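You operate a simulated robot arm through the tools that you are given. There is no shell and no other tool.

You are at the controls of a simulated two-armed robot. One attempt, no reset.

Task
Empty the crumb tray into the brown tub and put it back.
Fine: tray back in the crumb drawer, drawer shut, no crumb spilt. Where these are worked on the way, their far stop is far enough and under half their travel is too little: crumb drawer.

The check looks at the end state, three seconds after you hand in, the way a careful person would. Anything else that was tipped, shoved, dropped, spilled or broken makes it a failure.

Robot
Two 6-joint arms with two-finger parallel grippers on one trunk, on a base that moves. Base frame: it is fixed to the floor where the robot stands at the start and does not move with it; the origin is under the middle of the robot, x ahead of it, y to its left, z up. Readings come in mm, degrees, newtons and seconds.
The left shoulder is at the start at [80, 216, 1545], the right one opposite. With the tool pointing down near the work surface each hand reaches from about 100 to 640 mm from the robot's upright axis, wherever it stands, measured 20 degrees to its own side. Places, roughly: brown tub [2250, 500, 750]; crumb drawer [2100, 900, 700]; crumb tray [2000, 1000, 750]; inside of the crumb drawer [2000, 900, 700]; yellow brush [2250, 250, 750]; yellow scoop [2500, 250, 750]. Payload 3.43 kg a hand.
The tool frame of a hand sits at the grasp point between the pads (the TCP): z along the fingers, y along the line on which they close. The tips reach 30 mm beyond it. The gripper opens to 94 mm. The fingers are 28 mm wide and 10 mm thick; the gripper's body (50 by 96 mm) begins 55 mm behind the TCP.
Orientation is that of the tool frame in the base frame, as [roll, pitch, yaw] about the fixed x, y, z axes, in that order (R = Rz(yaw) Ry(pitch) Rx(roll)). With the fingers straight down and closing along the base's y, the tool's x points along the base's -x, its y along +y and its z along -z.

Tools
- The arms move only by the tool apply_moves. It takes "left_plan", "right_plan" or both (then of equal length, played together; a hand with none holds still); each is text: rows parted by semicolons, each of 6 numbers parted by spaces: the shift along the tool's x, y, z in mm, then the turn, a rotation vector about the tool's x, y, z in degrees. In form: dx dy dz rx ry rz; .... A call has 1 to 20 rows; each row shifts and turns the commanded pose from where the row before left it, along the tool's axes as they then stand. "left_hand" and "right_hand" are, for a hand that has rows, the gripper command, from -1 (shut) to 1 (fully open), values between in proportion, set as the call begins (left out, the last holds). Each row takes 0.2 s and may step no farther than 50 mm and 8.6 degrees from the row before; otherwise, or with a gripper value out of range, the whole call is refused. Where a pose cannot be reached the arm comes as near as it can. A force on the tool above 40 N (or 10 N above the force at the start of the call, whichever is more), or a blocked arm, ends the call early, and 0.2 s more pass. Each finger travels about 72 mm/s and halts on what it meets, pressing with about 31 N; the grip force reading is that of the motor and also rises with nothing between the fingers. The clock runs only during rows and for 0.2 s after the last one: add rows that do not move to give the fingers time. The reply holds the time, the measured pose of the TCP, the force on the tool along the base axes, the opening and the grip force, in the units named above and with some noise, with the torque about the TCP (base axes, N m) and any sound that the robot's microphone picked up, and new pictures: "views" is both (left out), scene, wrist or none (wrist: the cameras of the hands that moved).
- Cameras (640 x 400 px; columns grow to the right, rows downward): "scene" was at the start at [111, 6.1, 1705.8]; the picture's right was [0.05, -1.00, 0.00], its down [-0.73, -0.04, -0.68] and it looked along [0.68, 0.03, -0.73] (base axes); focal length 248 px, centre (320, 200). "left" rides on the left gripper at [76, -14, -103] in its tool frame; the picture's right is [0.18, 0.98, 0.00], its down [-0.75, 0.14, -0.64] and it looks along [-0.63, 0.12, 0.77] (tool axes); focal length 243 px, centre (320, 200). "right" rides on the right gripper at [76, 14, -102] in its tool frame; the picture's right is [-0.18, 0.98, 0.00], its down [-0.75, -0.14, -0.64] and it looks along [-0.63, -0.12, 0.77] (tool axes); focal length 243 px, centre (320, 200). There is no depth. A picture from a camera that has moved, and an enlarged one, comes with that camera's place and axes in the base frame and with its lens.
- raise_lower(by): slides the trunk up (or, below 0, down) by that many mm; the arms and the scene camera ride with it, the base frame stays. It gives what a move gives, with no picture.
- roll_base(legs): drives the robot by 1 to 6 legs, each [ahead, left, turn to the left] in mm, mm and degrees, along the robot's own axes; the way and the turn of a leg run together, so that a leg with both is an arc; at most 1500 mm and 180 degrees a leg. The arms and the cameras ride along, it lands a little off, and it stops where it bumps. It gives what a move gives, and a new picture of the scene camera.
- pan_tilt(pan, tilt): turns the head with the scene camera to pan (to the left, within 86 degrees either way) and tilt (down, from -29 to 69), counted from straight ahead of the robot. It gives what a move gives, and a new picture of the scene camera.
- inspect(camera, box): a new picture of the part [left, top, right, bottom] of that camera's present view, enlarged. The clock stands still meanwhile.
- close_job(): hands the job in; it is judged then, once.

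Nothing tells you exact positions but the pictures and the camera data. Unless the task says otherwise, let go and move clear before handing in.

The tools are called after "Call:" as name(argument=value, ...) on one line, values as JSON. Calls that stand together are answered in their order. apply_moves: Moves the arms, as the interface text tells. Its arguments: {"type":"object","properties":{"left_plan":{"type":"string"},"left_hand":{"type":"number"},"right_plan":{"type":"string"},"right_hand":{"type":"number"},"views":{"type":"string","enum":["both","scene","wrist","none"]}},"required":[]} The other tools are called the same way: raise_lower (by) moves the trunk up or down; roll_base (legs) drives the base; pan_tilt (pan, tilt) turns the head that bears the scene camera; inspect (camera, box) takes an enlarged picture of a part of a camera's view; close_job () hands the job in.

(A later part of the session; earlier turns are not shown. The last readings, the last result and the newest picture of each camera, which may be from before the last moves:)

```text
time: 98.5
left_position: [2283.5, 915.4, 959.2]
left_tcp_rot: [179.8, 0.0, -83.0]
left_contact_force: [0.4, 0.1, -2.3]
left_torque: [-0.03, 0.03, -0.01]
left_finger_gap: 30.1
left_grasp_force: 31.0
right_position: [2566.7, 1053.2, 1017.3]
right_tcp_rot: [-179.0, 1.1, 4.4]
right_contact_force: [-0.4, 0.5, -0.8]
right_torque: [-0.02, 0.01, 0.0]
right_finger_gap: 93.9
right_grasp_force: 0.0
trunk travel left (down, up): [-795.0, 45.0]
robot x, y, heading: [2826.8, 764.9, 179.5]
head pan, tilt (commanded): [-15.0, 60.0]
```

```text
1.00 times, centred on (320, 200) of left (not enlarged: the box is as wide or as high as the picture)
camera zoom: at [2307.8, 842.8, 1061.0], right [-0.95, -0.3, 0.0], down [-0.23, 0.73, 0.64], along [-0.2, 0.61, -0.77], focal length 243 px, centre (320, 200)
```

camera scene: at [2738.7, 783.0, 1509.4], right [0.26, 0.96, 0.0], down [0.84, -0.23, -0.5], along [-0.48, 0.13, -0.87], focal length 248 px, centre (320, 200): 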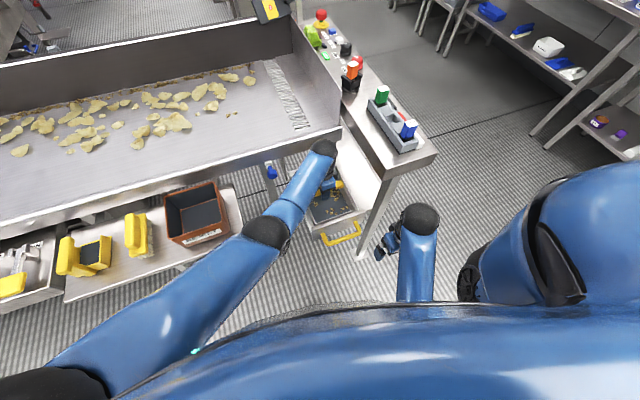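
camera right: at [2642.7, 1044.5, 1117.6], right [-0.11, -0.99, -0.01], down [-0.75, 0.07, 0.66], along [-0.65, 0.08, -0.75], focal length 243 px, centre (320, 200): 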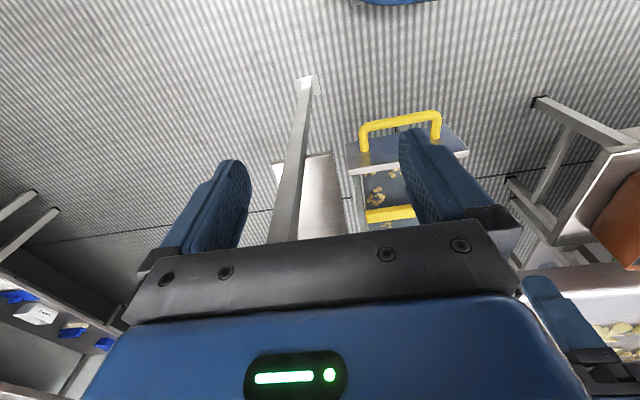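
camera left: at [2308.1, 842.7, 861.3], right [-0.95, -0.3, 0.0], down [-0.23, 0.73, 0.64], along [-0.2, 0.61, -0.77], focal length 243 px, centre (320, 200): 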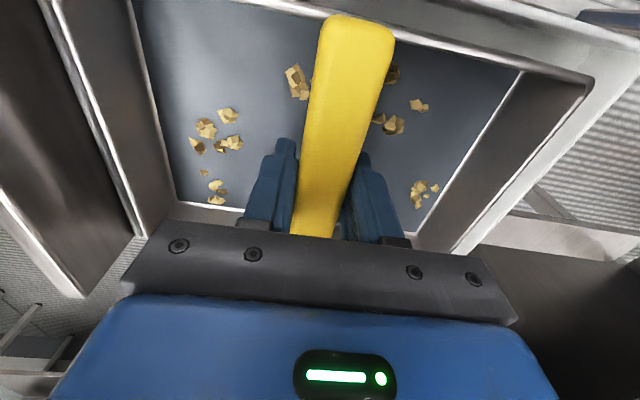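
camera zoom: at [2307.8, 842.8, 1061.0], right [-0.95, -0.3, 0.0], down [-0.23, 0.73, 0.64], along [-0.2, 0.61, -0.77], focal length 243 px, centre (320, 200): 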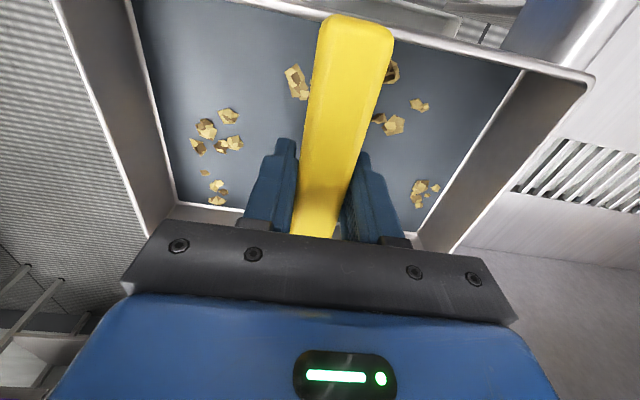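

Call:
inspect(camera="scene", box=[140, 180, 280, 290])

Call:
inspect(camera="scene", box=[180, 100, 420, 300])

```text
3.64 times, centred on (210, 235) of scene
camera zoom: at [2738.1, 783.2, 1709.3], right [0.26, 0.96, 0.0], down [0.84, -0.23, -0.5], along [-0.48, 0.13, -0.87], focal length 902 px, centre (720, 73)
```

zoom: 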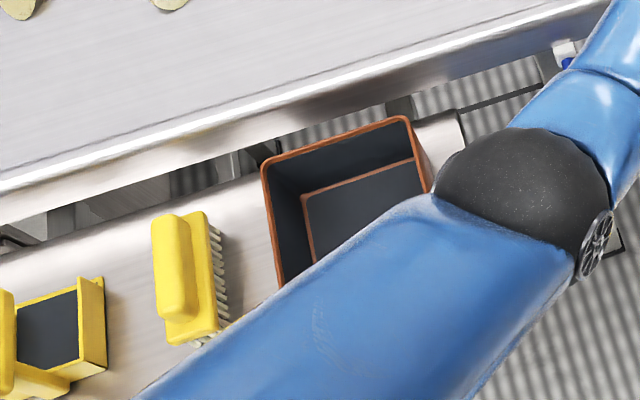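

```text
2.00 times, centred on (300, 200) of scene
camera zoom: at [2738.1, 783.2, 1709.3], right [0.26, 0.96, 0.0], down [0.84, -0.23, -0.5], along [-0.48, 0.13, -0.87], focal length 496 px, centre (360, 200)
```

zoom: 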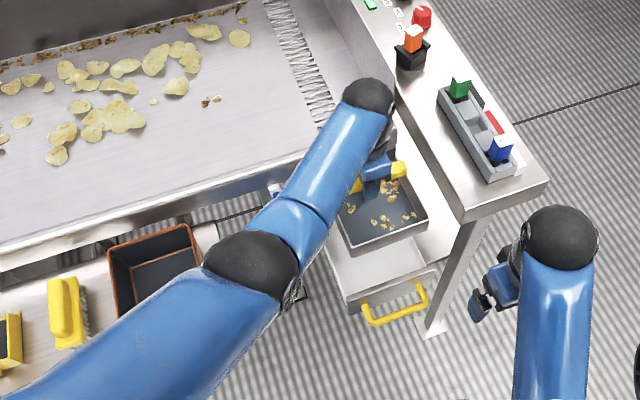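

The tray is held level above everything, with tub rim at z≈888 and tub centred near (2330, 522). I carry the tray smoothly to the left until it is roughly over the tub.

Call:
apply_moves(left_plan="6 0 -5 0 0 0;12 -1 -5 0 0 0;18 -1.5 -5 0 0 0;20 -1.5 -5 0 0 0;20 -1.5 -5 0 0 0;20 -1.5 -5 0 0 0;20 -1.5 0 0 0 0;20 -1.5 0 0 0 0;20 -1.5 0 0 0 0;20 -1.5 0 0 0 0;20 -1.5 0 0 0 0;20 -1.5 0 0 0 0;20 -1.5 0 0 0 0;20 -1.5 0 0 0 0;20 -1.5 0 0 0 0;20 -1.5 0 0 0 0;20 -1.5 0 0 0 0;20 -1.5 0 0 0 0;14 -1 0 0 0 0;8 -1 0 0 0 0", views="both")

```text
time: 102.7
left_position: [2354.9, 564.2, 990.8]
left_tcp_rot: [179.6, 0.0, -83.0]
left_contact_force: [0.1, 0.0, -2.8]
left_torque: [0.07, 0.0, 0.01]
left_finger_gap: 30.5
left_grasp_force: 31.2
right_position: [2566.6, 1052.9, 1018.0]
right_tcp_rot: [-179.0, 1.0, 4.4]
right_contact_force: [-0.4, -0.9, 0.4]
right_torque: [0.01, -0.02, 0.01]
right_finger_gap: 94.1
right_grasp_force: 0.1
trunk travel left (down, up): [-795.0, 45.0]
robot x, y, heading: [2832.5, 764.2, 179.7]
head pan, tilt (commanded): [-15.0, 60.0]
camera scene: at [2738.4, 782.7, 1709.4], right [0.26, 0.96, 0.0], down [0.84, -0.23, -0.5], along [-0.48, 0.13, -0.87], focal length 248 px, centre (320, 200)
camera left: at [2378.8, 490.1, 1091.5], right [-0.95, -0.3, 0.0], down [-0.23, 0.73, 0.64], along [-0.2, 0.61, -0.77], focal length 243 px, centre (320, 200)
```

scene: 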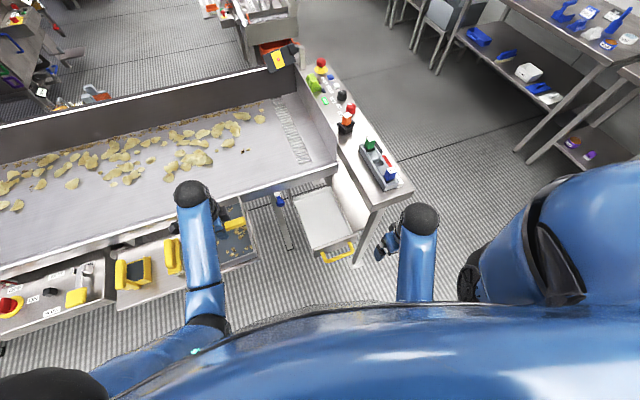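
left: 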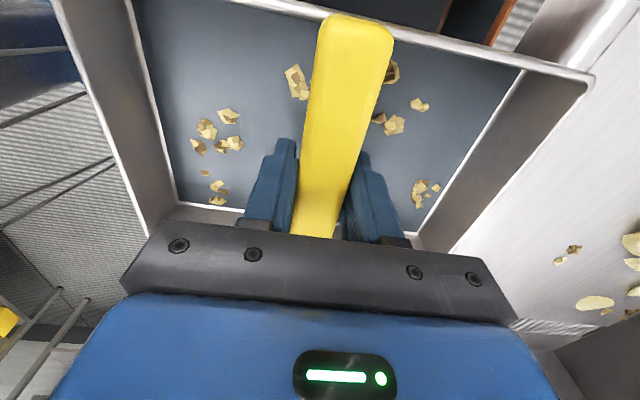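

The crumbs haven't moved. To get wrist room for inverting the tray, I back the base off 240 mm while holding the tray level.

Call:
roll_base(legs=[[-240, 0, 0]])

Call:
inspect(camera="left", box=[0, 0, 640, 400])

```text
time: 104.4
left_position: [2591.9, 562.9, 988.1]
left_tcp_rot: [180.0, -0.1, -83.0]
left_contact_force: [1.1, 1.0, -2.8]
left_torque: [-0.04, -0.03, 0.01]
left_finger_gap: 30.1
left_grasp_force: 31.2
right_position: [2802.6, 1051.1, 1016.1]
right_tcp_rot: [-179.0, 0.8, 4.4]
right_contact_force: [-0.8, 0.0, 0.6]
right_torque: [0.02, -0.03, -0.01]
right_finger_gap: 94.0
right_grasp_force: 0.1
trunk travel left (down, up): [-795.0, 45.0]
robot x, y, heading: [3073.8, 763.8, 179.4]
head pan, tilt (commanded): [-15.0, 60.0]
camera scene: at [2972.7, 781.3, 1708.9], right [0.27, 0.96, 0.0], down [0.84, -0.23, -0.5], along [-0.48, 0.13, -0.87], focal length 248 px, centre (320, 200)
```

scene: 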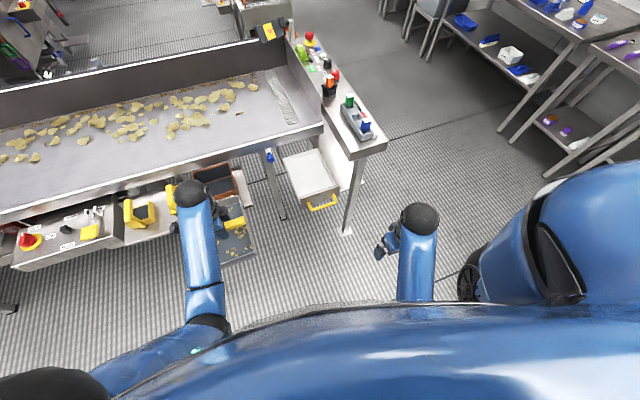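

```text
1.00 times, centred on (320, 200) of left (not enlarged: the box is as wide or as high as the picture)
camera zoom: at [2615.0, 488.9, 1089.9], right [-0.95, -0.3, 0.0], down [-0.23, 0.73, 0.64], along [-0.2, 0.61, -0.77], focal length 243 px, centre (320, 200)
```

zoom: 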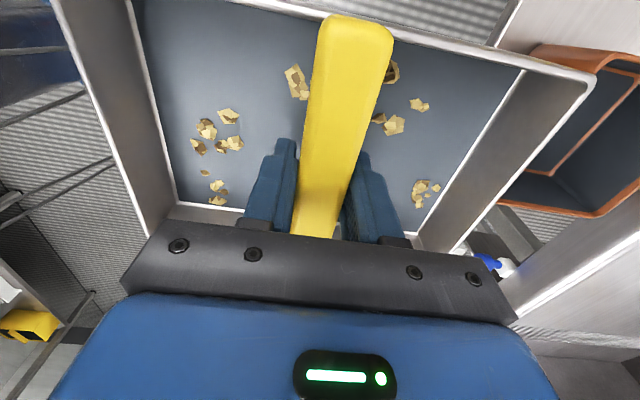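

Call:
inspect(camera="left", box=[440, 20, 640, 250])

Call:
inspect(camera="scene", box=[150, 140, 290, 270])

```text
1.74 times, centred on (540, 135) of left
camera zoom: at [2615.0, 488.9, 1089.9], right [-0.95, -0.3, 0.0], down [-0.23, 0.73, 0.64], along [-0.2, 0.61, -0.77], focal length 422 px, centre (-63, 313)
```

zoom: 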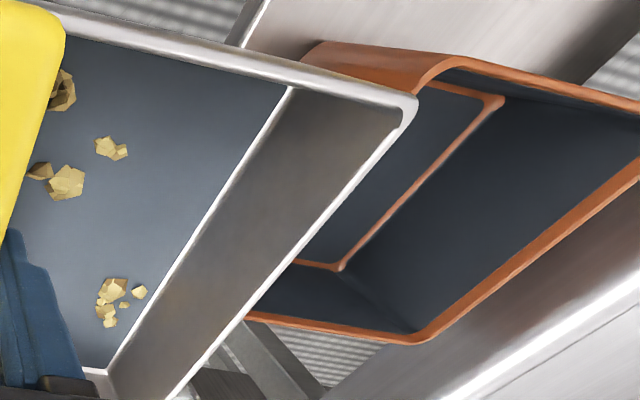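

```text
3.08 times, centred on (220, 205) of scene
camera zoom: at [2972.7, 781.3, 1708.9], right [0.27, 0.96, 0.0], down [0.84, -0.23, -0.5], along [-0.48, 0.13, -0.87], focal length 763 px, centre (628, 185)
```

zoom: 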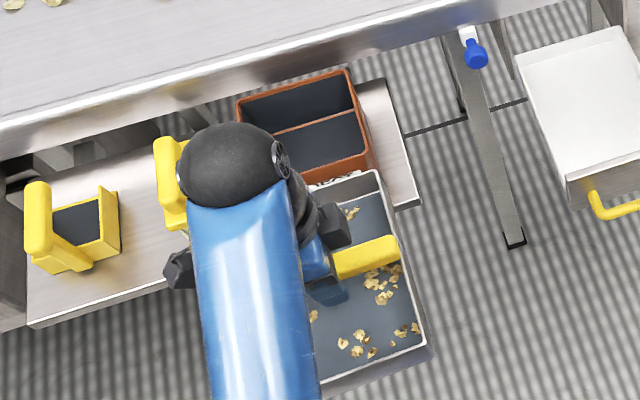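

The tub is confirmed at centre (2331, 519), rim z≈888. I'm lowering the trunk 300 mm with the tray out in front of the shelf so the wrist can point upward later.

Call:
raise_lower(by=-300)

```text
time: 107.4
left_position: [2594.9, 563.6, 688.5]
left_tcp_rot: [179.7, -0.1, -83.0]
left_contact_force: [0.1, -0.3, -2.2]
left_torque: [-0.05, 0.0, -0.01]
left_finger_gap: 30.2
left_grasp_force: 31.3
right_position: [2807.8, 1051.1, 717.6]
right_tcp_rot: [-178.9, 1.0, 4.4]
right_contact_force: [-0.5, -0.5, 0.7]
right_torque: [0.0, -0.03, -0.02]
right_finger_gap: 94.1
right_grasp_force: 0.1
trunk travel left (down, up): [-495.0, 345.0]
robot x, y, heading: [3073.8, 759.6, 179.5]
head pan, tilt (commanded): [-15.0, 60.0]
```

Call:
apply_moves(left_plan="0 1 -6 0 0 0;0 3 -12 0 0 0;0.4 4 -18 0 0 0;0.4 4 -20 0 0 0;0.4 4 -20 0 0 0;0.4 4 -20 0 0 0;0.4 4 -20 0 0 0;0.4 4 -20 0 0 0;0.4 4 -20 0 0 0;0.4 4 -20 0 0 0;0.4 4 -20 0 0 0;0.4 4 -20 0 0 0;0.4 4 -20 0 0 0;0.4 4 -20 0 0 0;0.4 4 -16 0 0 0;0.4 3 -10 0 0 0", views="both")

```text
time: 110.8
left_position: [2455.8, 553.3, 781.1]
left_tcp_rot: [-179.0, -0.1, -83.1]
left_contact_force: [10.5, -0.6, 1.8]
left_torque: [0.04, 0.35, -0.12]
left_finger_gap: 29.8
left_grasp_force: 30.5
left hand out of reach, approached as far as the arm can: row 3, 4, 5, 6, 7, 8, 9, 10, 11, 12, 13, 14, 15, 16
right_position: [2808.0, 1050.3, 718.5]
right_tcp_rot: [-179.0, 1.0, 4.4]
right_contact_force: [0.3, 0.0, -0.1]
right_torque: [0.04, -0.01, -0.06]
right_finger_gap: 94.2
right_grasp_force: 0.0
trunk travel left (down, up): [-495.0, 345.0]
robot x, y, heading: [3074.9, 763.2, 179.8]
head pan, tilt (commanded): [-15.0, 60.0]
stopped in row 16 (left hand): the force on the tool passed its limit at 46 N (the readings are from after the stop); the commanded pose is now the measured one
camera scene: at [2980.9, 781.7, 1409.7], right [0.26, 0.96, 0.0], down [0.83, -0.23, -0.5], along [-0.48, 0.13, -0.87], focal length 248 px, centre (320, 200)
camera left: at [2477.6, 479.6, 883.0], right [-0.95, -0.3, -0.02], down [-0.24, 0.73, 0.64], along [-0.18, 0.61, -0.77], focal length 243 px, centre (320, 200)
```

scene: 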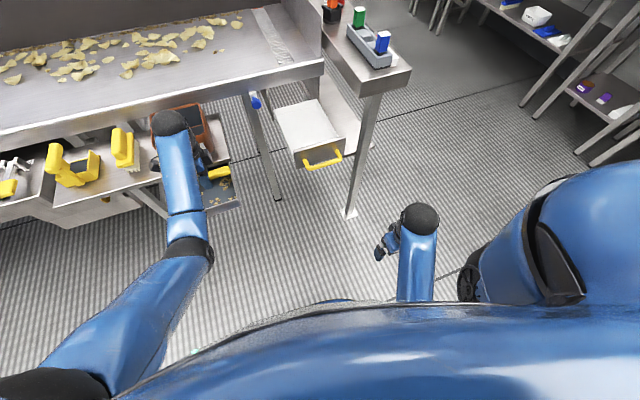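
left: 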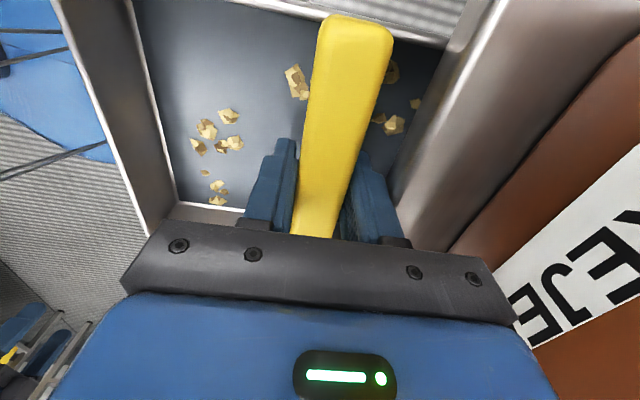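

The level tray couldn't rise (wrist limit) and the hand slid forward so that the tray's far end met the shelf edge. I'll look closely before backing out.

Call:
inspect(camera="left", box=[300, 0, 640, 220])

Call:
inspect(camera="scene", box=[100, 80, 280, 230])

```text
1.82 times, centred on (470, 110) of left
camera zoom: at [2477.6, 479.6, 883.0], right [-0.95, -0.3, -0.02], down [-0.24, 0.73, 0.64], along [-0.18, 0.61, -0.77], focal length 441 px, centre (47, 364)
```

zoom: 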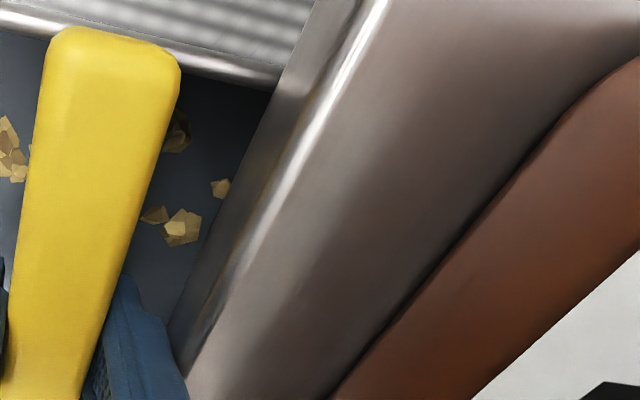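

```text
2.67 times, centred on (190, 155) of scene
camera zoom: at [2980.9, 781.7, 1409.7], right [0.26, 0.96, 0.0], down [0.83, -0.23, -0.5], along [-0.48, 0.13, -0.87], focal length 661 px, centre (667, 320)
```

zoom: 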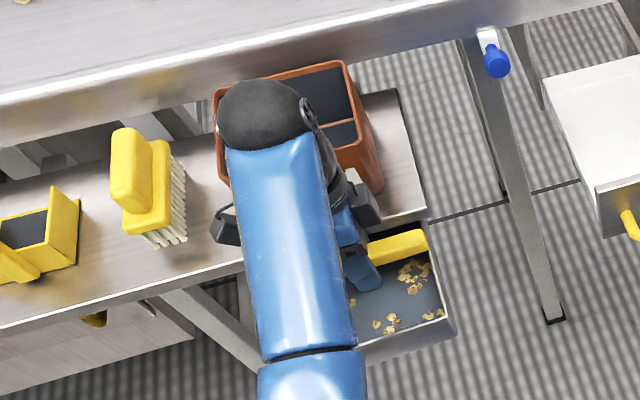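

The tray's far end slid under the shelf lip (the gripper touched the shelf edge); tub and crumbs look undisturbed. I back out down and toward the robot.

Call:
apply_moves(left_plan="0 -2 6 0 0 0;0 -4 8 0 0 0;1 -10 10 0 0 0;1.8 -15 10 0 0 0;1.8 -15 10 0 0 0;1.8 -15 10 0 0 0;1.8 -15 10 0 0 0;1.8 -15 10 0 0 0;1.8 -15 10 0 0 0;1.8 -15 10 0 0 0;1.8 -12 8 0 0 0", views="both")

```text
time: 113.2
left_position: [2592.1, 553.9, 681.1]
left_tcp_rot: [-179.1, -0.1, -83.1]
left_contact_force: [0.0, 0.7, -1.9]
left_torque: [-0.02, -0.01, -0.01]
left_finger_gap: 30.3
left_grasp_force: 30.8
right_position: [2806.6, 1051.5, 716.6]
right_tcp_rot: [-179.0, 1.0, 4.5]
right_contact_force: [-0.1, 0.8, 0.4]
right_torque: [-0.05, -0.01, -0.04]
right_finger_gap: 93.9
right_grasp_force: 0.2
trunk travel left (down, up): [-495.0, 345.0]
robot x, y, heading: [3070.1, 761.6, 179.7]
head pan, tilt (commanded): [-15.0, 60.0]
camera scene: at [2979.6, 781.4, 1409.4], right [0.26, 0.96, 0.0], down [0.84, -0.23, -0.5], along [-0.48, 0.13, -0.87], focal length 248 px, centre (320, 200)
camera left: at [2612.4, 480.4, 782.7], right [-0.95, -0.3, -0.01], down [-0.24, 0.73, 0.64], along [-0.18, 0.61, -0.77], focal length 243 px, centre (320, 200)
```

scene: 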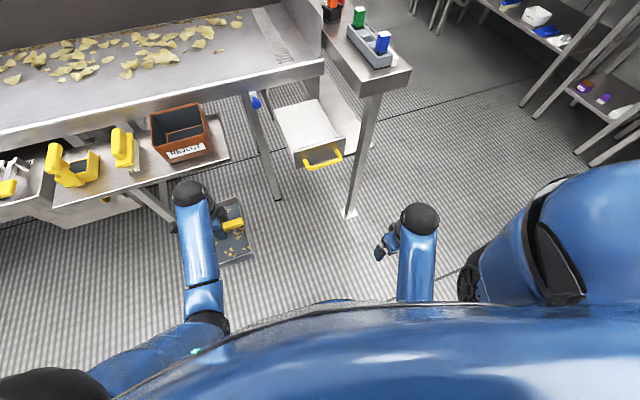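
left: 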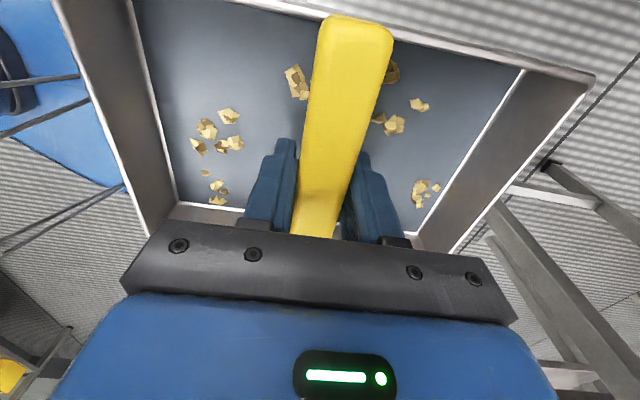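

The crumbs are all still in the tray. I back off another 80 mm for elbow room, then spin the tray so a corner will be lowest and begin tilting it while it's out in front of the shelf.

Call:
roll_base(legs=[[-80, 0, 0]])

Call:
apply_moves(left_plan="0 0 0 0 0 -7.175;0 0 0 0 0 -7.175;0 0 0 0 0 -7.175;0 0 0 0 0 -7.175;-3.08 5.17 -8 -4.065 -2.91 0;-3.47 5.71 -7.45 -4.065 -2.91 0;-3.84 6.22 -6.84 -4.065 -2.91 0;-4.17 6.69 -6.17 -4.065 -2.91 0", views="both")

```text
time: 114.3
left_position: [2669.5, 553.9, 680.0]
left_tcp_rot: [-179.1, -0.1, -83.2]
left_contact_force: [0.2, -0.3, -2.0]
left_torque: [0.02, -0.03, 0.0]
left_finger_gap: 30.0
left_grasp_force: 31.3
right_position: [2885.3, 1049.6, 717.4]
right_tcp_rot: [-179.1, 1.0, 4.3]
right_contact_force: [-0.2, 0.2, -0.2]
right_torque: [0.0, 0.02, -0.01]
right_finger_gap: 93.7
right_grasp_force: 0.0
trunk travel left (down, up): [-495.0, 345.0]
robot x, y, heading: [3154.6, 762.6, 180.2]
head pan, tilt (commanded): [-15.0, 60.0]
camera scene: at [3057.9, 781.0, 1409.3], right [0.26, 0.96, 0.0], down [0.84, -0.23, -0.5], along [-0.48, 0.13, -0.87], focal length 248 px, centre (320, 200)
```

scene: 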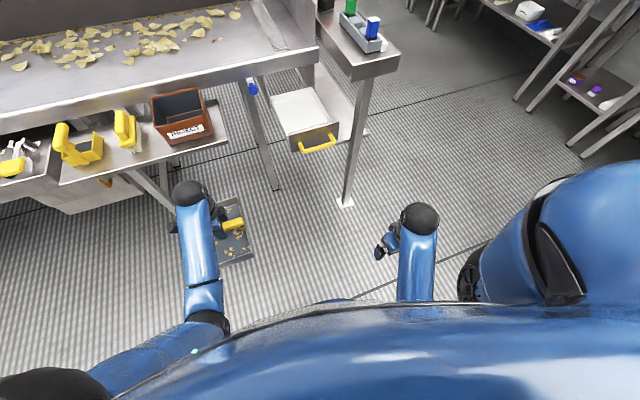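

```text
time: 116.1
left_position: [2645.3, 553.1, 713.5]
left_tcp_rot: [164.1, 11.0, -56.0]
left_contact_force: [0.1, -1.0, -2.8]
left_torque: [0.0, 0.02, 0.03]
left_finger_gap: 30.0
left_grasp_force: 31.0
right_position: [2885.5, 1052.3, 717.0]
right_tcp_rot: [-179.1, 0.9, 4.4]
right_contact_force: [0.6, -0.4, 1.0]
right_torque: [-0.01, 0.01, 0.05]
right_finger_gap: 94.0
right_grasp_force: 0.0
trunk travel left (down, up): [-495.0, 345.0]
robot x, y, heading: [3149.2, 760.2, 179.6]
head pan, tilt (commanded): [-15.0, 60.0]
camera scene: at [3058.5, 781.0, 1409.4], right [0.26, 0.96, 0.0], down [0.84, -0.23, -0.5], along [-0.48, 0.13, -0.87], focal length 248 px, centre (320, 200)
camera left: at [2731.7, 498.3, 790.0], right [-0.65, -0.72, 0.23], down [-0.31, 0.53, 0.79], along [-0.69, 0.45, -0.57], focal length 243 px, centre (320, 200)
```

scene: 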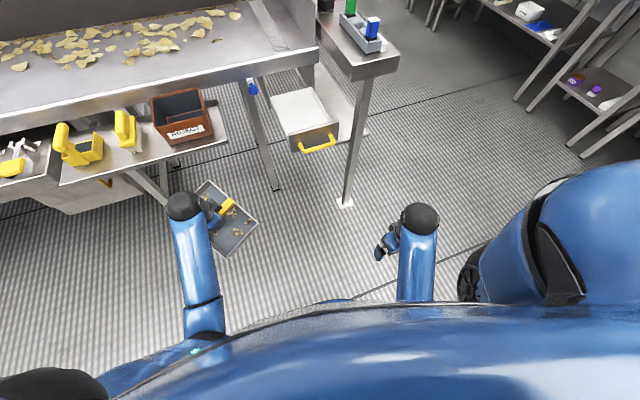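
left: 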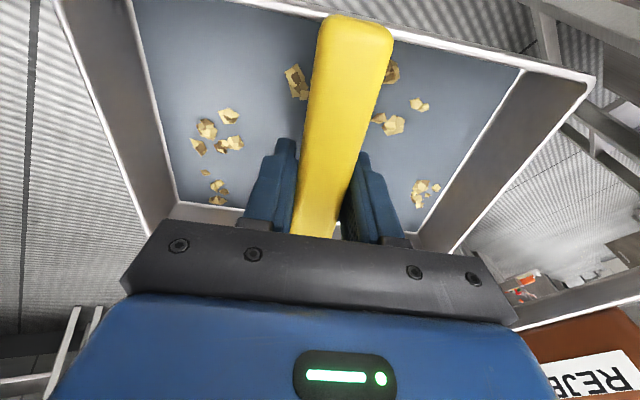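

Tilt is 20° and crumbs still sit put. I continue tilting slowly to ~60° with a corner lowest, rising a little, so the crumbs gather in the walled corner.

Call:
apply_moves(left_plan="-3.25 5.23 -5.21 -2.03 -1.455 0;-3.39 5.42 -4.94 -2.03 -1.455 0;-3.51 5.58 -4.65 -2.03 -1.455 0;-3.62 5.75 -4.36 -2.03 -1.455 0;-3.73 5.89 -4.06 -2.03 -1.455 0;-3.82 6.03 -3.75 -2.03 -1.455 0;-3.92 6.17 -3.43 -2.03 -1.455 0;-4 6.27 -3.11 -2.03 -1.455 0;-4.07 6.38 -2.79 -2.03 -1.455 0;-4.14 6.48 -2.46 -2.03 -1.455 0", views="wrist")

```text
time: 118.3
left_position: [2603.6, 548.1, 781.0]
left_tcp_rot: [141.8, 23.9, -62.9]
left_contact_force: [0.0, -0.5, -2.7]
left_torque: [-0.03, -0.08, -0.03]
left_finger_gap: 30.1
left_grasp_force: 31.3
right_position: [2885.8, 1051.3, 717.3]
right_tcp_rot: [-179.0, 0.9, 4.5]
right_contact_force: [-0.4, 0.1, -0.6]
right_torque: [-0.01, -0.02, 0.01]
right_finger_gap: 94.0
right_grasp_force: 0.1
trunk travel left (down, up): [-495.0, 345.0]
robot x, y, heading: [3149.1, 761.4, 179.6]
head pan, tilt (commanded): [-15.0, 60.0]
camera left: at [2714.8, 494.1, 815.6], right [-0.5, -0.72, 0.48], down [0.05, 0.53, 0.85], along [-0.87, 0.45, -0.23], focal length 243 px, centre (320, 200)
```

left: 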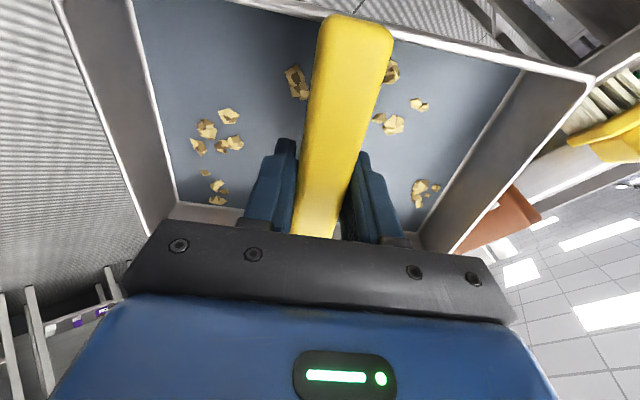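

At 45° the crumbs still cling, so friction is high and a corner pour would be unreliable. I'll level the tray again, then set up a pour over its short end along the tub's diagonal (the short end fits well within the diagonal).

Call:
apply_moves(left_plan="4.14 -6.48 2.46 2.03 1.455 0;4.07 -6.38 2.79 2.03 1.455 0;4 -6.27 3.11 2.03 1.455 0;3.92 -6.17 3.43 2.03 1.455 0;3.82 -6.03 3.75 2.03 1.455 0;3.73 -5.89 4.06 2.03 1.455 0;3.62 -5.75 4.36 2.03 1.455 0;3.51 -5.58 4.65 2.03 1.455 0;3.39 -5.42 4.94 2.03 1.455 0;3.25 -5.23 5.21 2.03 1.455 0;4.17 -6.69 6.17 4.065 2.91 0;3.84 -6.22 6.84 4.065 2.91 0;3.47 -5.71 7.45 4.065 2.91 0;3.08 -5.17 8 4.065 2.91 0", views="wrist")

```text
time: 121.3
left_position: [2663.3, 554.0, 675.3]
left_tcp_rot: [-179.1, -0.6, -54.4]
left_contact_force: [-0.4, 0.2, -2.6]
left_torque: [0.04, 0.01, 0.02]
left_finger_gap: 30.3
left_grasp_force: 31.0
right_position: [2885.0, 1051.0, 718.7]
right_tcp_rot: [-179.0, 0.9, 4.4]
right_contact_force: [-0.4, -0.7, 0.3]
right_torque: [0.0, 0.01, 0.04]
right_finger_gap: 94.0
right_grasp_force: 0.1
trunk travel left (down, up): [-495.0, 345.0]
robot x, y, heading: [3150.7, 762.4, 179.7]
head pan, tilt (commanded): [-15.0, 60.0]
camera left: at [2717.5, 500.7, 779.3], right [-0.69, -0.72, -0.01], down [-0.56, 0.53, 0.63], along [-0.45, 0.44, -0.78], focal length 243 px, centre (320, 200)
```

left: 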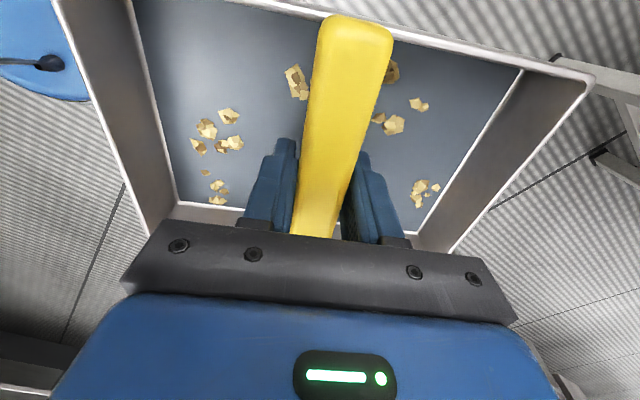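

Call:
roll_base(legs=[[0, 0, 20.2], [117, -169, 0]])

Call:
raise_lower(by=-65)

Call:
pan_tilt(pan=0, tilt=50)

```text
time: 124.0
left_position: [2597.6, 518.1, 677.0]
left_tcp_rot: [-179.2, -0.5, -34.4]
left_contact_force: [0.4, -0.2, -1.8]
left_torque: [0.0, -0.03, 0.0]
left_finger_gap: 30.1
left_grasp_force: 30.7
right_position: [2636.3, 1059.6, 717.7]
right_tcp_rot: [-179.0, 0.9, 24.5]
right_contact_force: [0.7, 0.5, -0.2]
right_torque: [0.02, 0.02, -0.01]
right_finger_gap: 94.0
right_grasp_force: 0.1
trunk travel left (down, up): [-495.0, 345.0]
robot x, y, heading: [2984.9, 880.3, -160.1]
head pan, tilt (commanded): [-15.0, 60.0]
camera scene: at [2890.7, 865.9, 1409.4], right [-0.08, 1.0, 0.0], down [0.86, 0.07, -0.5], along [-0.5, -0.04, -0.87], focal length 248 px, centre (320, 200)
```

scene: 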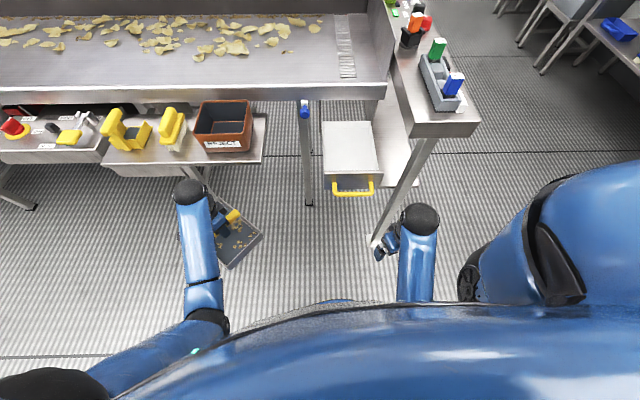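

```text
time: 125.0
left_position: [2598.1, 520.0, 611.9]
left_tcp_rot: [-179.2, -0.6, -34.4]
left_contact_force: [0.4, 0.2, -2.3]
left_torque: [0.02, 0.01, 0.0]
left_finger_gap: 30.1
left_grasp_force: 31.0
right_position: [2635.9, 1061.0, 653.2]
right_tcp_rot: [-179.0, 1.1, 24.5]
right_contact_force: [0.9, -0.3, -0.4]
right_torque: [0.0, -0.01, 0.0]
right_finger_gap: 94.1
right_grasp_force: 0.0
trunk travel left (down, up): [-430.0, 410.0]
robot x, y, heading: [2986.5, 882.1, -160.2]
head pan, tilt (commanded): [-15.0, 60.0]
```

```text
time: 125.8
left_position: [2597.3, 517.8, 611.5]
left_tcp_rot: [-179.2, -0.5, -34.4]
left_contact_force: [-0.6, -0.1, -3.3]
left_torque: [0.0, 0.0, 0.02]
left_finger_gap: 30.1
left_grasp_force: 31.0
right_position: [2636.2, 1060.7, 651.8]
right_tcp_rot: [-179.0, 1.0, 24.5]
right_contact_force: [-0.3, 0.1, -0.6]
right_torque: [0.03, -0.05, -0.02]
right_finger_gap: 94.0
right_grasp_force: 0.0
trunk travel left (down, up): [-430.0, 410.0]
robot x, y, heading: [2981.8, 877.2, -160.4]
head pan, tilt (commanded): [0.0, 50.0]
camera scene: at [2884.5, 845.7, 1356.9], right [-0.34, 0.94, 0.0], down [0.72, 0.26, -0.64], along [-0.6, -0.22, -0.77], focal length 248 px, centre (320, 200)
```

scene: 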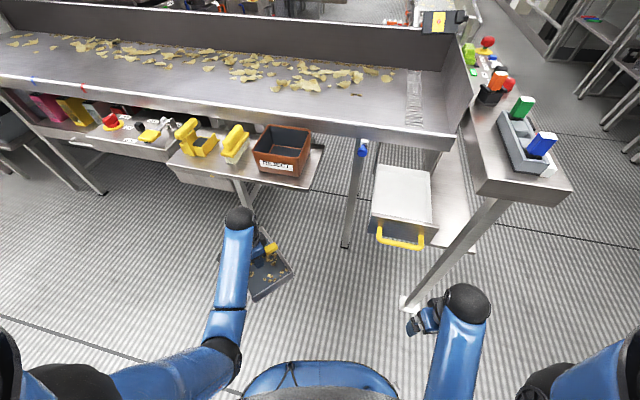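

Call:
inspect(camera="scene", box=[200, 90, 360, 210])

```text
3.33 times, centred on (280, 150) of scene
camera zoom: at [2884.5, 845.7, 1356.9], right [-0.34, 0.94, 0.0], down [0.72, 0.26, -0.64], along [-0.6, -0.22, -0.77], focal length 827 px, centre (453, 367)
```

zoom: 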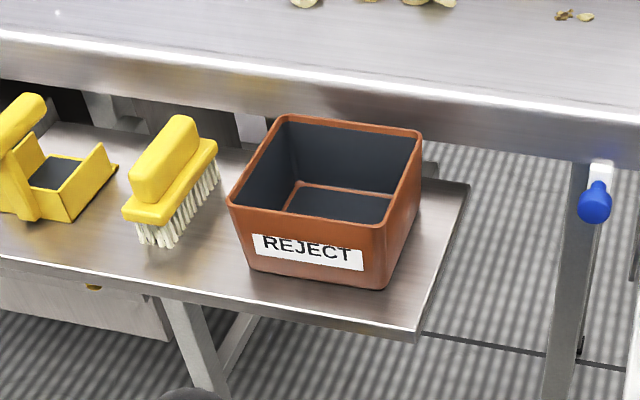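

The tub is at centre (2334, 525), rim z≈888. I now align the tray's short end with the tub's diagonal and tilt it to about 44° in front of the shelf.

Call:
apply_moves(left_plan="0 0 0 0 0 3.8;0 0 -4 -4 0 0;0 0.28 -3.99 -4 0 0;0 0.56 -3.96 -4 0 0;0 0.83 -3.91 -4 0 0;0 1.1 -3.85 -4 0 0;0 1.37 -3.76 -4 0 0;0 1.63 -3.65 -4 0 0;0 1.88 -3.53 -4 0 0;0 2.12 -3.39 -4 0 0;0 2.35 -3.24 -4 0 0;0 2.57 -3.06 -4 0 0", views="both")

```text
time: 128.4
left_position: [2597.7, 518.4, 656.2]
left_tcp_rot: [136.8, -0.6, -38.2]
left_contact_force: [0.6, 0.3, -2.0]
left_torque: [0.05, -0.02, -0.02]
left_finger_gap: 30.3
left_grasp_force: 30.3
right_position: [2635.7, 1060.8, 652.7]
right_tcp_rot: [-179.0, 1.0, 24.6]
right_contact_force: [0.8, -0.6, -0.1]
right_torque: [-0.02, 0.01, 0.03]
right_finger_gap: 94.0
right_grasp_force: 0.1
trunk travel left (down, up): [-430.0, 410.0]
robot x, y, heading: [2983.6, 881.3, -160.1]
head pan, tilt (commanded): [0.0, 50.0]
camera scene: at [2884.8, 845.7, 1356.9], right [-0.34, 0.94, 0.0], down [0.72, 0.26, -0.64], along [-0.61, -0.22, -0.77], focal length 248 px, centre (320, 200)
camera left: at [2705.5, 535.1, 720.8], right [-0.3, -0.67, 0.67], down [-0.39, 0.73, 0.56], along [-0.87, -0.09, -0.48], focal length 243 px, centre (320, 200)
```

scene: 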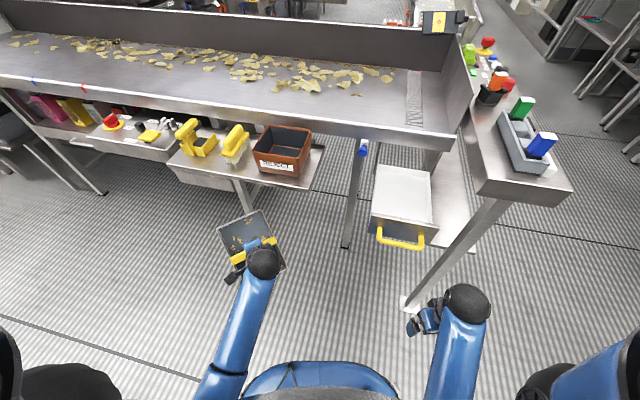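
left: 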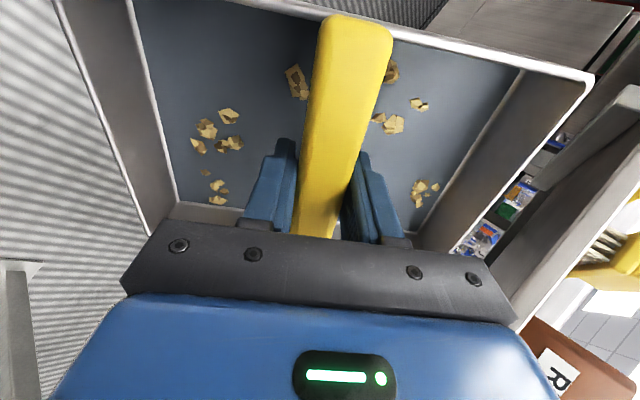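

Call:
apply_moves(left_plan="0 2.78 -2.88 -4 0 0;0 2.97 -2.68 -4 0 0;0 3.15 -2.46 -4 0 0;0 3.32 -2.24 -4 0 0;0 0 0 0 0 0", views="wrist")

```text
time: 129.6
left_position: [2595.7, 517.6, 671.2]
left_tcp_rot: [120.8, -0.5, -38.2]
left_contact_force: [0.2, -0.2, -2.5]
left_torque: [0.06, -0.07, 0.0]
left_finger_gap: 30.2
left_grasp_force: 30.9
right_position: [2635.6, 1061.4, 653.0]
right_tcp_rot: [-179.0, 1.0, 24.5]
right_contact_force: [0.1, 0.8, -0.3]
right_torque: [-0.02, -0.01, -0.02]
right_finger_gap: 94.1
right_grasp_force: 0.1
trunk travel left (down, up): [-430.0, 410.0]
robot x, y, heading: [2982.7, 882.5, -160.4]
head pan, tilt (commanded): [0.0, 50.0]
camera left: at [2714.2, 546.0, 712.2], right [-0.17, -0.5, 0.85], down [-0.3, 0.85, 0.44], along [-0.94, -0.18, -0.3], focal length 243 px, centre (320, 200)
```

left: 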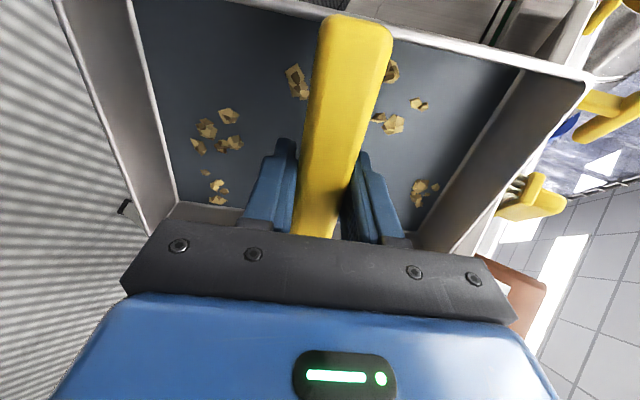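

Even at 60° the crumbs stay, so they'll only drop near/after vertical. I raise the trunk 200 mm, keeping the tray in front of the shelf.

Call:
raise_lower(by=220)

Call:
apply_moves(left_plan="0 8.66 -5 0 0 0;0 13 -7.5 0 0 0;0 13 -7.5 0 0 0;0 13 -7.5 0 0 0;0 13 -7.5 0 0 0;0 13 -7.5 0 0 0;0 13 -7.5 0 0 0;0 13 -7.5 0 0 0;0 13 -7.5 0 0 0;0 8.66 -5 0 0 0", views="both")

```text
time: 131.9
left_position: [2596.2, 518.9, 891.4]
left_tcp_rot: [120.8, -0.5, -38.1]
left_contact_force: [0.1, -0.2, -2.4]
left_torque: [0.05, -0.06, 0.03]
left_finger_gap: 29.9
left_grasp_force: 30.6
right_position: [2636.1, 1060.0, 873.1]
right_tcp_rot: [-179.0, 0.9, 24.5]
right_contact_force: [0.4, 0.7, -0.9]
right_torque: [0.01, -0.03, 0.0]
right_finger_gap: 94.3
right_grasp_force: 0.0
trunk travel left (down, up): [-650.0, 190.0]
robot x, y, heading: [2983.8, 877.3, -160.5]
head pan, tilt (commanded): [0.0, 50.0]
```

```text
time: 134.1
left_position: [2593.4, 518.4, 1032.7]
left_tcp_rot: [120.8, -0.5, -38.2]
left_contact_force: [0.4, 0.2, -1.6]
left_torque: [0.03, -0.04, 0.01]
left_finger_gap: 30.1
left_grasp_force: 31.1
right_position: [2636.4, 1061.1, 872.8]
right_tcp_rot: [-179.0, 0.9, 24.5]
right_contact_force: [-0.6, -0.4, -0.5]
right_torque: [-0.03, -0.01, 0.01]
right_finger_gap: 94.0
right_grasp_force: 0.0
trunk travel left (down, up): [-650.0, 190.0]
robot x, y, heading: [2983.0, 878.4, -160.6]
head pan, tilt (commanded): [0.0, 50.0]
camera scene: at [2884.4, 845.7, 1576.9], right [-0.34, 0.94, 0.0], down [0.72, 0.26, -0.64], along [-0.6, -0.22, -0.77], focal length 248 px, centre (320, 200)
camera left: at [2711.9, 545.2, 1072.5], right [-0.17, -0.5, 0.85], down [-0.3, 0.84, 0.44], along [-0.94, -0.18, -0.3], focal length 243 px, centre (320, 200)
```

scene: 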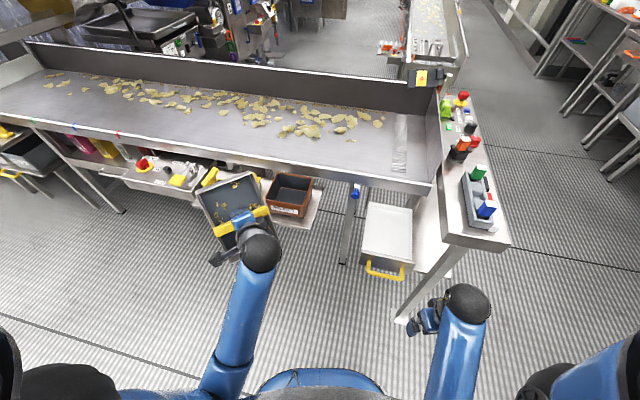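
left: 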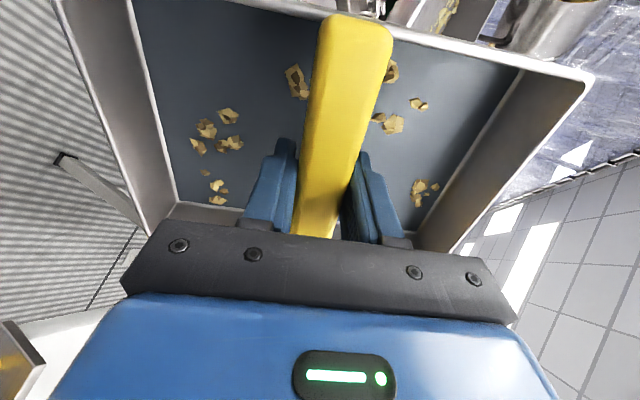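

Now moving the tilted tray over the tub.

Call:
apply_moves(left_plan="-8.5 3.3 5 0 0 0;-17 6.67 9.9 0 0 0;-17 6.67 9.9 0 0 0;-17 6.67 9.9 0 0 0;-17 6.67 9.9 0 0 0;-17 6.67 9.9 0 0 0;-17 6.67 9.9 0 0 0;-17 6.67 9.9 0 0 0;-17 6.67 9.9 0 0 0;-17 6.67 9.9 0 0 0;-17 6.67 9.9 0 0 0;-17 6.67 9.9 0 0 0;-8.5 3.3 5 0 0 0", views="both")

```text
time: 136.9
left_position: [2343.7, 530.5, 1036.9]
left_tcp_rot: [120.8, -0.5, -38.3]
left_contact_force: [-0.6, 1.2, -2.2]
left_torque: [0.05, -0.03, -0.01]
left_finger_gap: 30.4
left_grasp_force: 30.9
right_position: [2635.2, 1061.3, 872.7]
right_tcp_rot: [-179.0, 1.1, 24.5]
right_contact_force: [0.8, -0.7, 0.0]
right_torque: [0.02, -0.03, 0.0]
right_finger_gap: 94.0
right_grasp_force: 0.0
trunk travel left (down, up): [-650.0, 190.0]
robot x, y, heading: [2983.2, 877.7, -159.9]
head pan, tilt (commanded): [0.0, 50.0]
camera scene: at [2883.9, 845.7, 1576.9], right [-0.34, 0.94, 0.0], down [0.72, 0.26, -0.64], along [-0.6, -0.22, -0.77], focal length 248 px, centre (320, 200)
camera left: at [2462.2, 559.0, 1077.8], right [-0.17, -0.51, 0.85], down [-0.3, 0.84, 0.44], along [-0.94, -0.18, -0.3], focal length 243 px, centre (320, 200)
```

scene: 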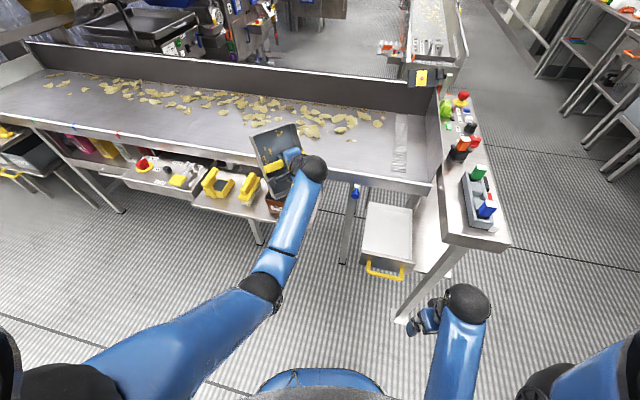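
left: 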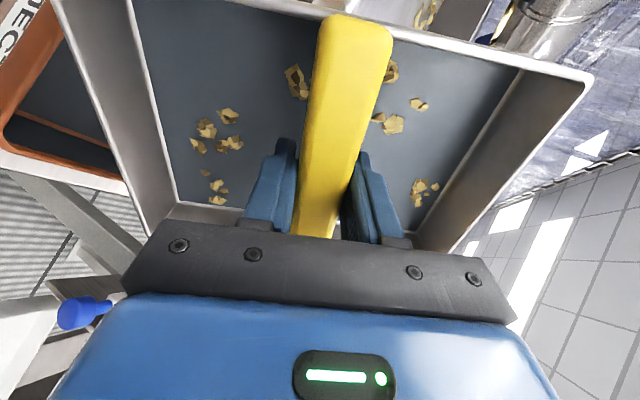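

The tray's short end is above the tub. I tilt further slowly to ~75° and look.

Call:
apply_moves(left_plan="0 -0.5 -0.9 -3 0 0;0 -0.5 -0.9 -3 0 0;0 -0.5 -0.9 -3 0 0;0 -0.5 -0.9 -3 0 0;0 -0.5 -0.9 -3 0 0;0 0 0 0 0 0", views="both")

```text
time: 138.3
left_position: [2348.6, 534.2, 1038.1]
left_tcp_rot: [105.8, -0.5, -38.2]
left_contact_force: [-0.6, -0.3, -1.4]
left_torque: [0.05, -0.05, -0.02]
left_finger_gap: 30.3
left_grasp_force: 31.4
right_position: [2634.8, 1061.9, 873.3]
right_tcp_rot: [-179.1, 1.0, 24.5]
right_contact_force: [0.2, 0.3, 0.1]
right_torque: [0.03, -0.01, -0.01]
right_finger_gap: 94.3
right_grasp_force: 0.1
trunk travel left (down, up): [-650.0, 190.0]
robot x, y, heading: [2986.8, 877.0, -160.2]
head pan, tilt (commanded): [0.0, 50.0]
camera scene: at [2884.2, 845.6, 1576.9], right [-0.34, 0.94, 0.0], down [0.72, 0.26, -0.64], along [-0.6, -0.22, -0.77], focal length 248 px, centre (320, 200)
camera left: at [2470.7, 568.4, 1051.7], right [-0.03, -0.32, 0.95], down [-0.24, 0.92, 0.3], along [-0.97, -0.22, -0.1], focal length 243 px, centre (320, 200)
```

scene: 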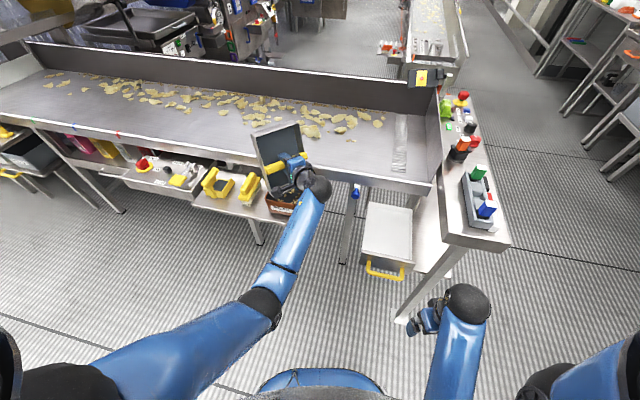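
left: 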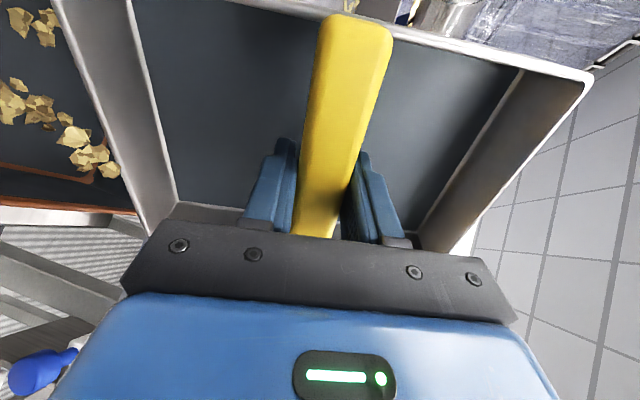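

The crumbs released and are now in the tub; the tray looks empty. Zooming in to verify.

Call:
inspect(camera="left", box=[0, 0, 200, 230])

Call:
inspect(camera="left", box=[120, 0, 620, 260])

Call:
inspect(camera="scene", box=[180, 120, 380, 270])

```text
1.74 times, centred on (100, 115) of left
camera zoom: at [2470.7, 568.4, 1051.7], right [-0.03, -0.32, 0.95], down [-0.24, 0.92, 0.3], along [-0.97, -0.22, -0.1], focal length 422 px, centre (703, 348)
```

zoom: 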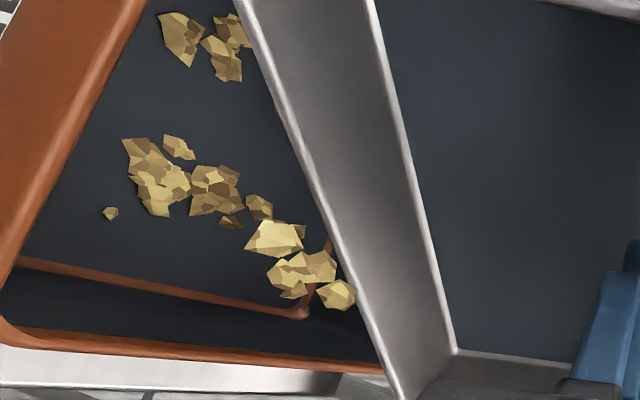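

```text
1.28 times, centred on (370, 130) of left
camera zoom: at [2470.7, 568.4, 1051.7], right [-0.03, -0.32, 0.95], down [-0.24, 0.92, 0.3], along [-0.97, -0.22, -0.1], focal length 311 px, centre (256, 290)
```

zoom: 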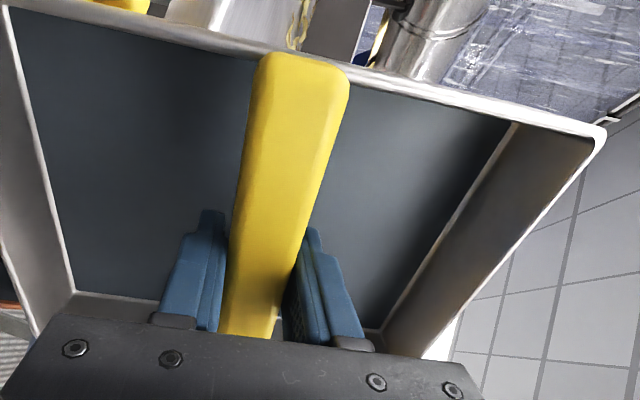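

```text
2.67 times, centred on (280, 195) of scene
camera zoom: at [2884.2, 845.6, 1576.9], right [-0.34, 0.94, 0.0], down [0.72, 0.26, -0.64], along [-0.6, -0.22, -0.77], focal length 661 px, centre (427, 213)
```

zoom: 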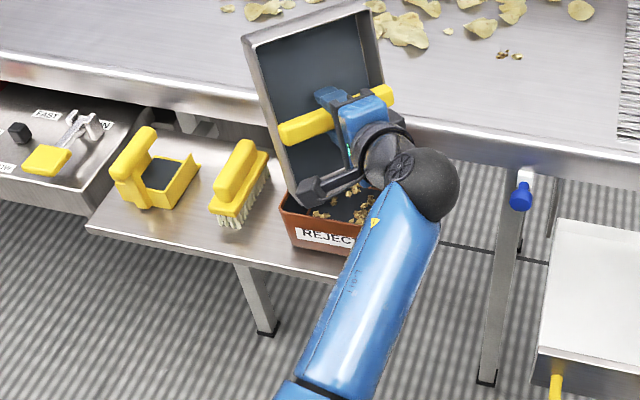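

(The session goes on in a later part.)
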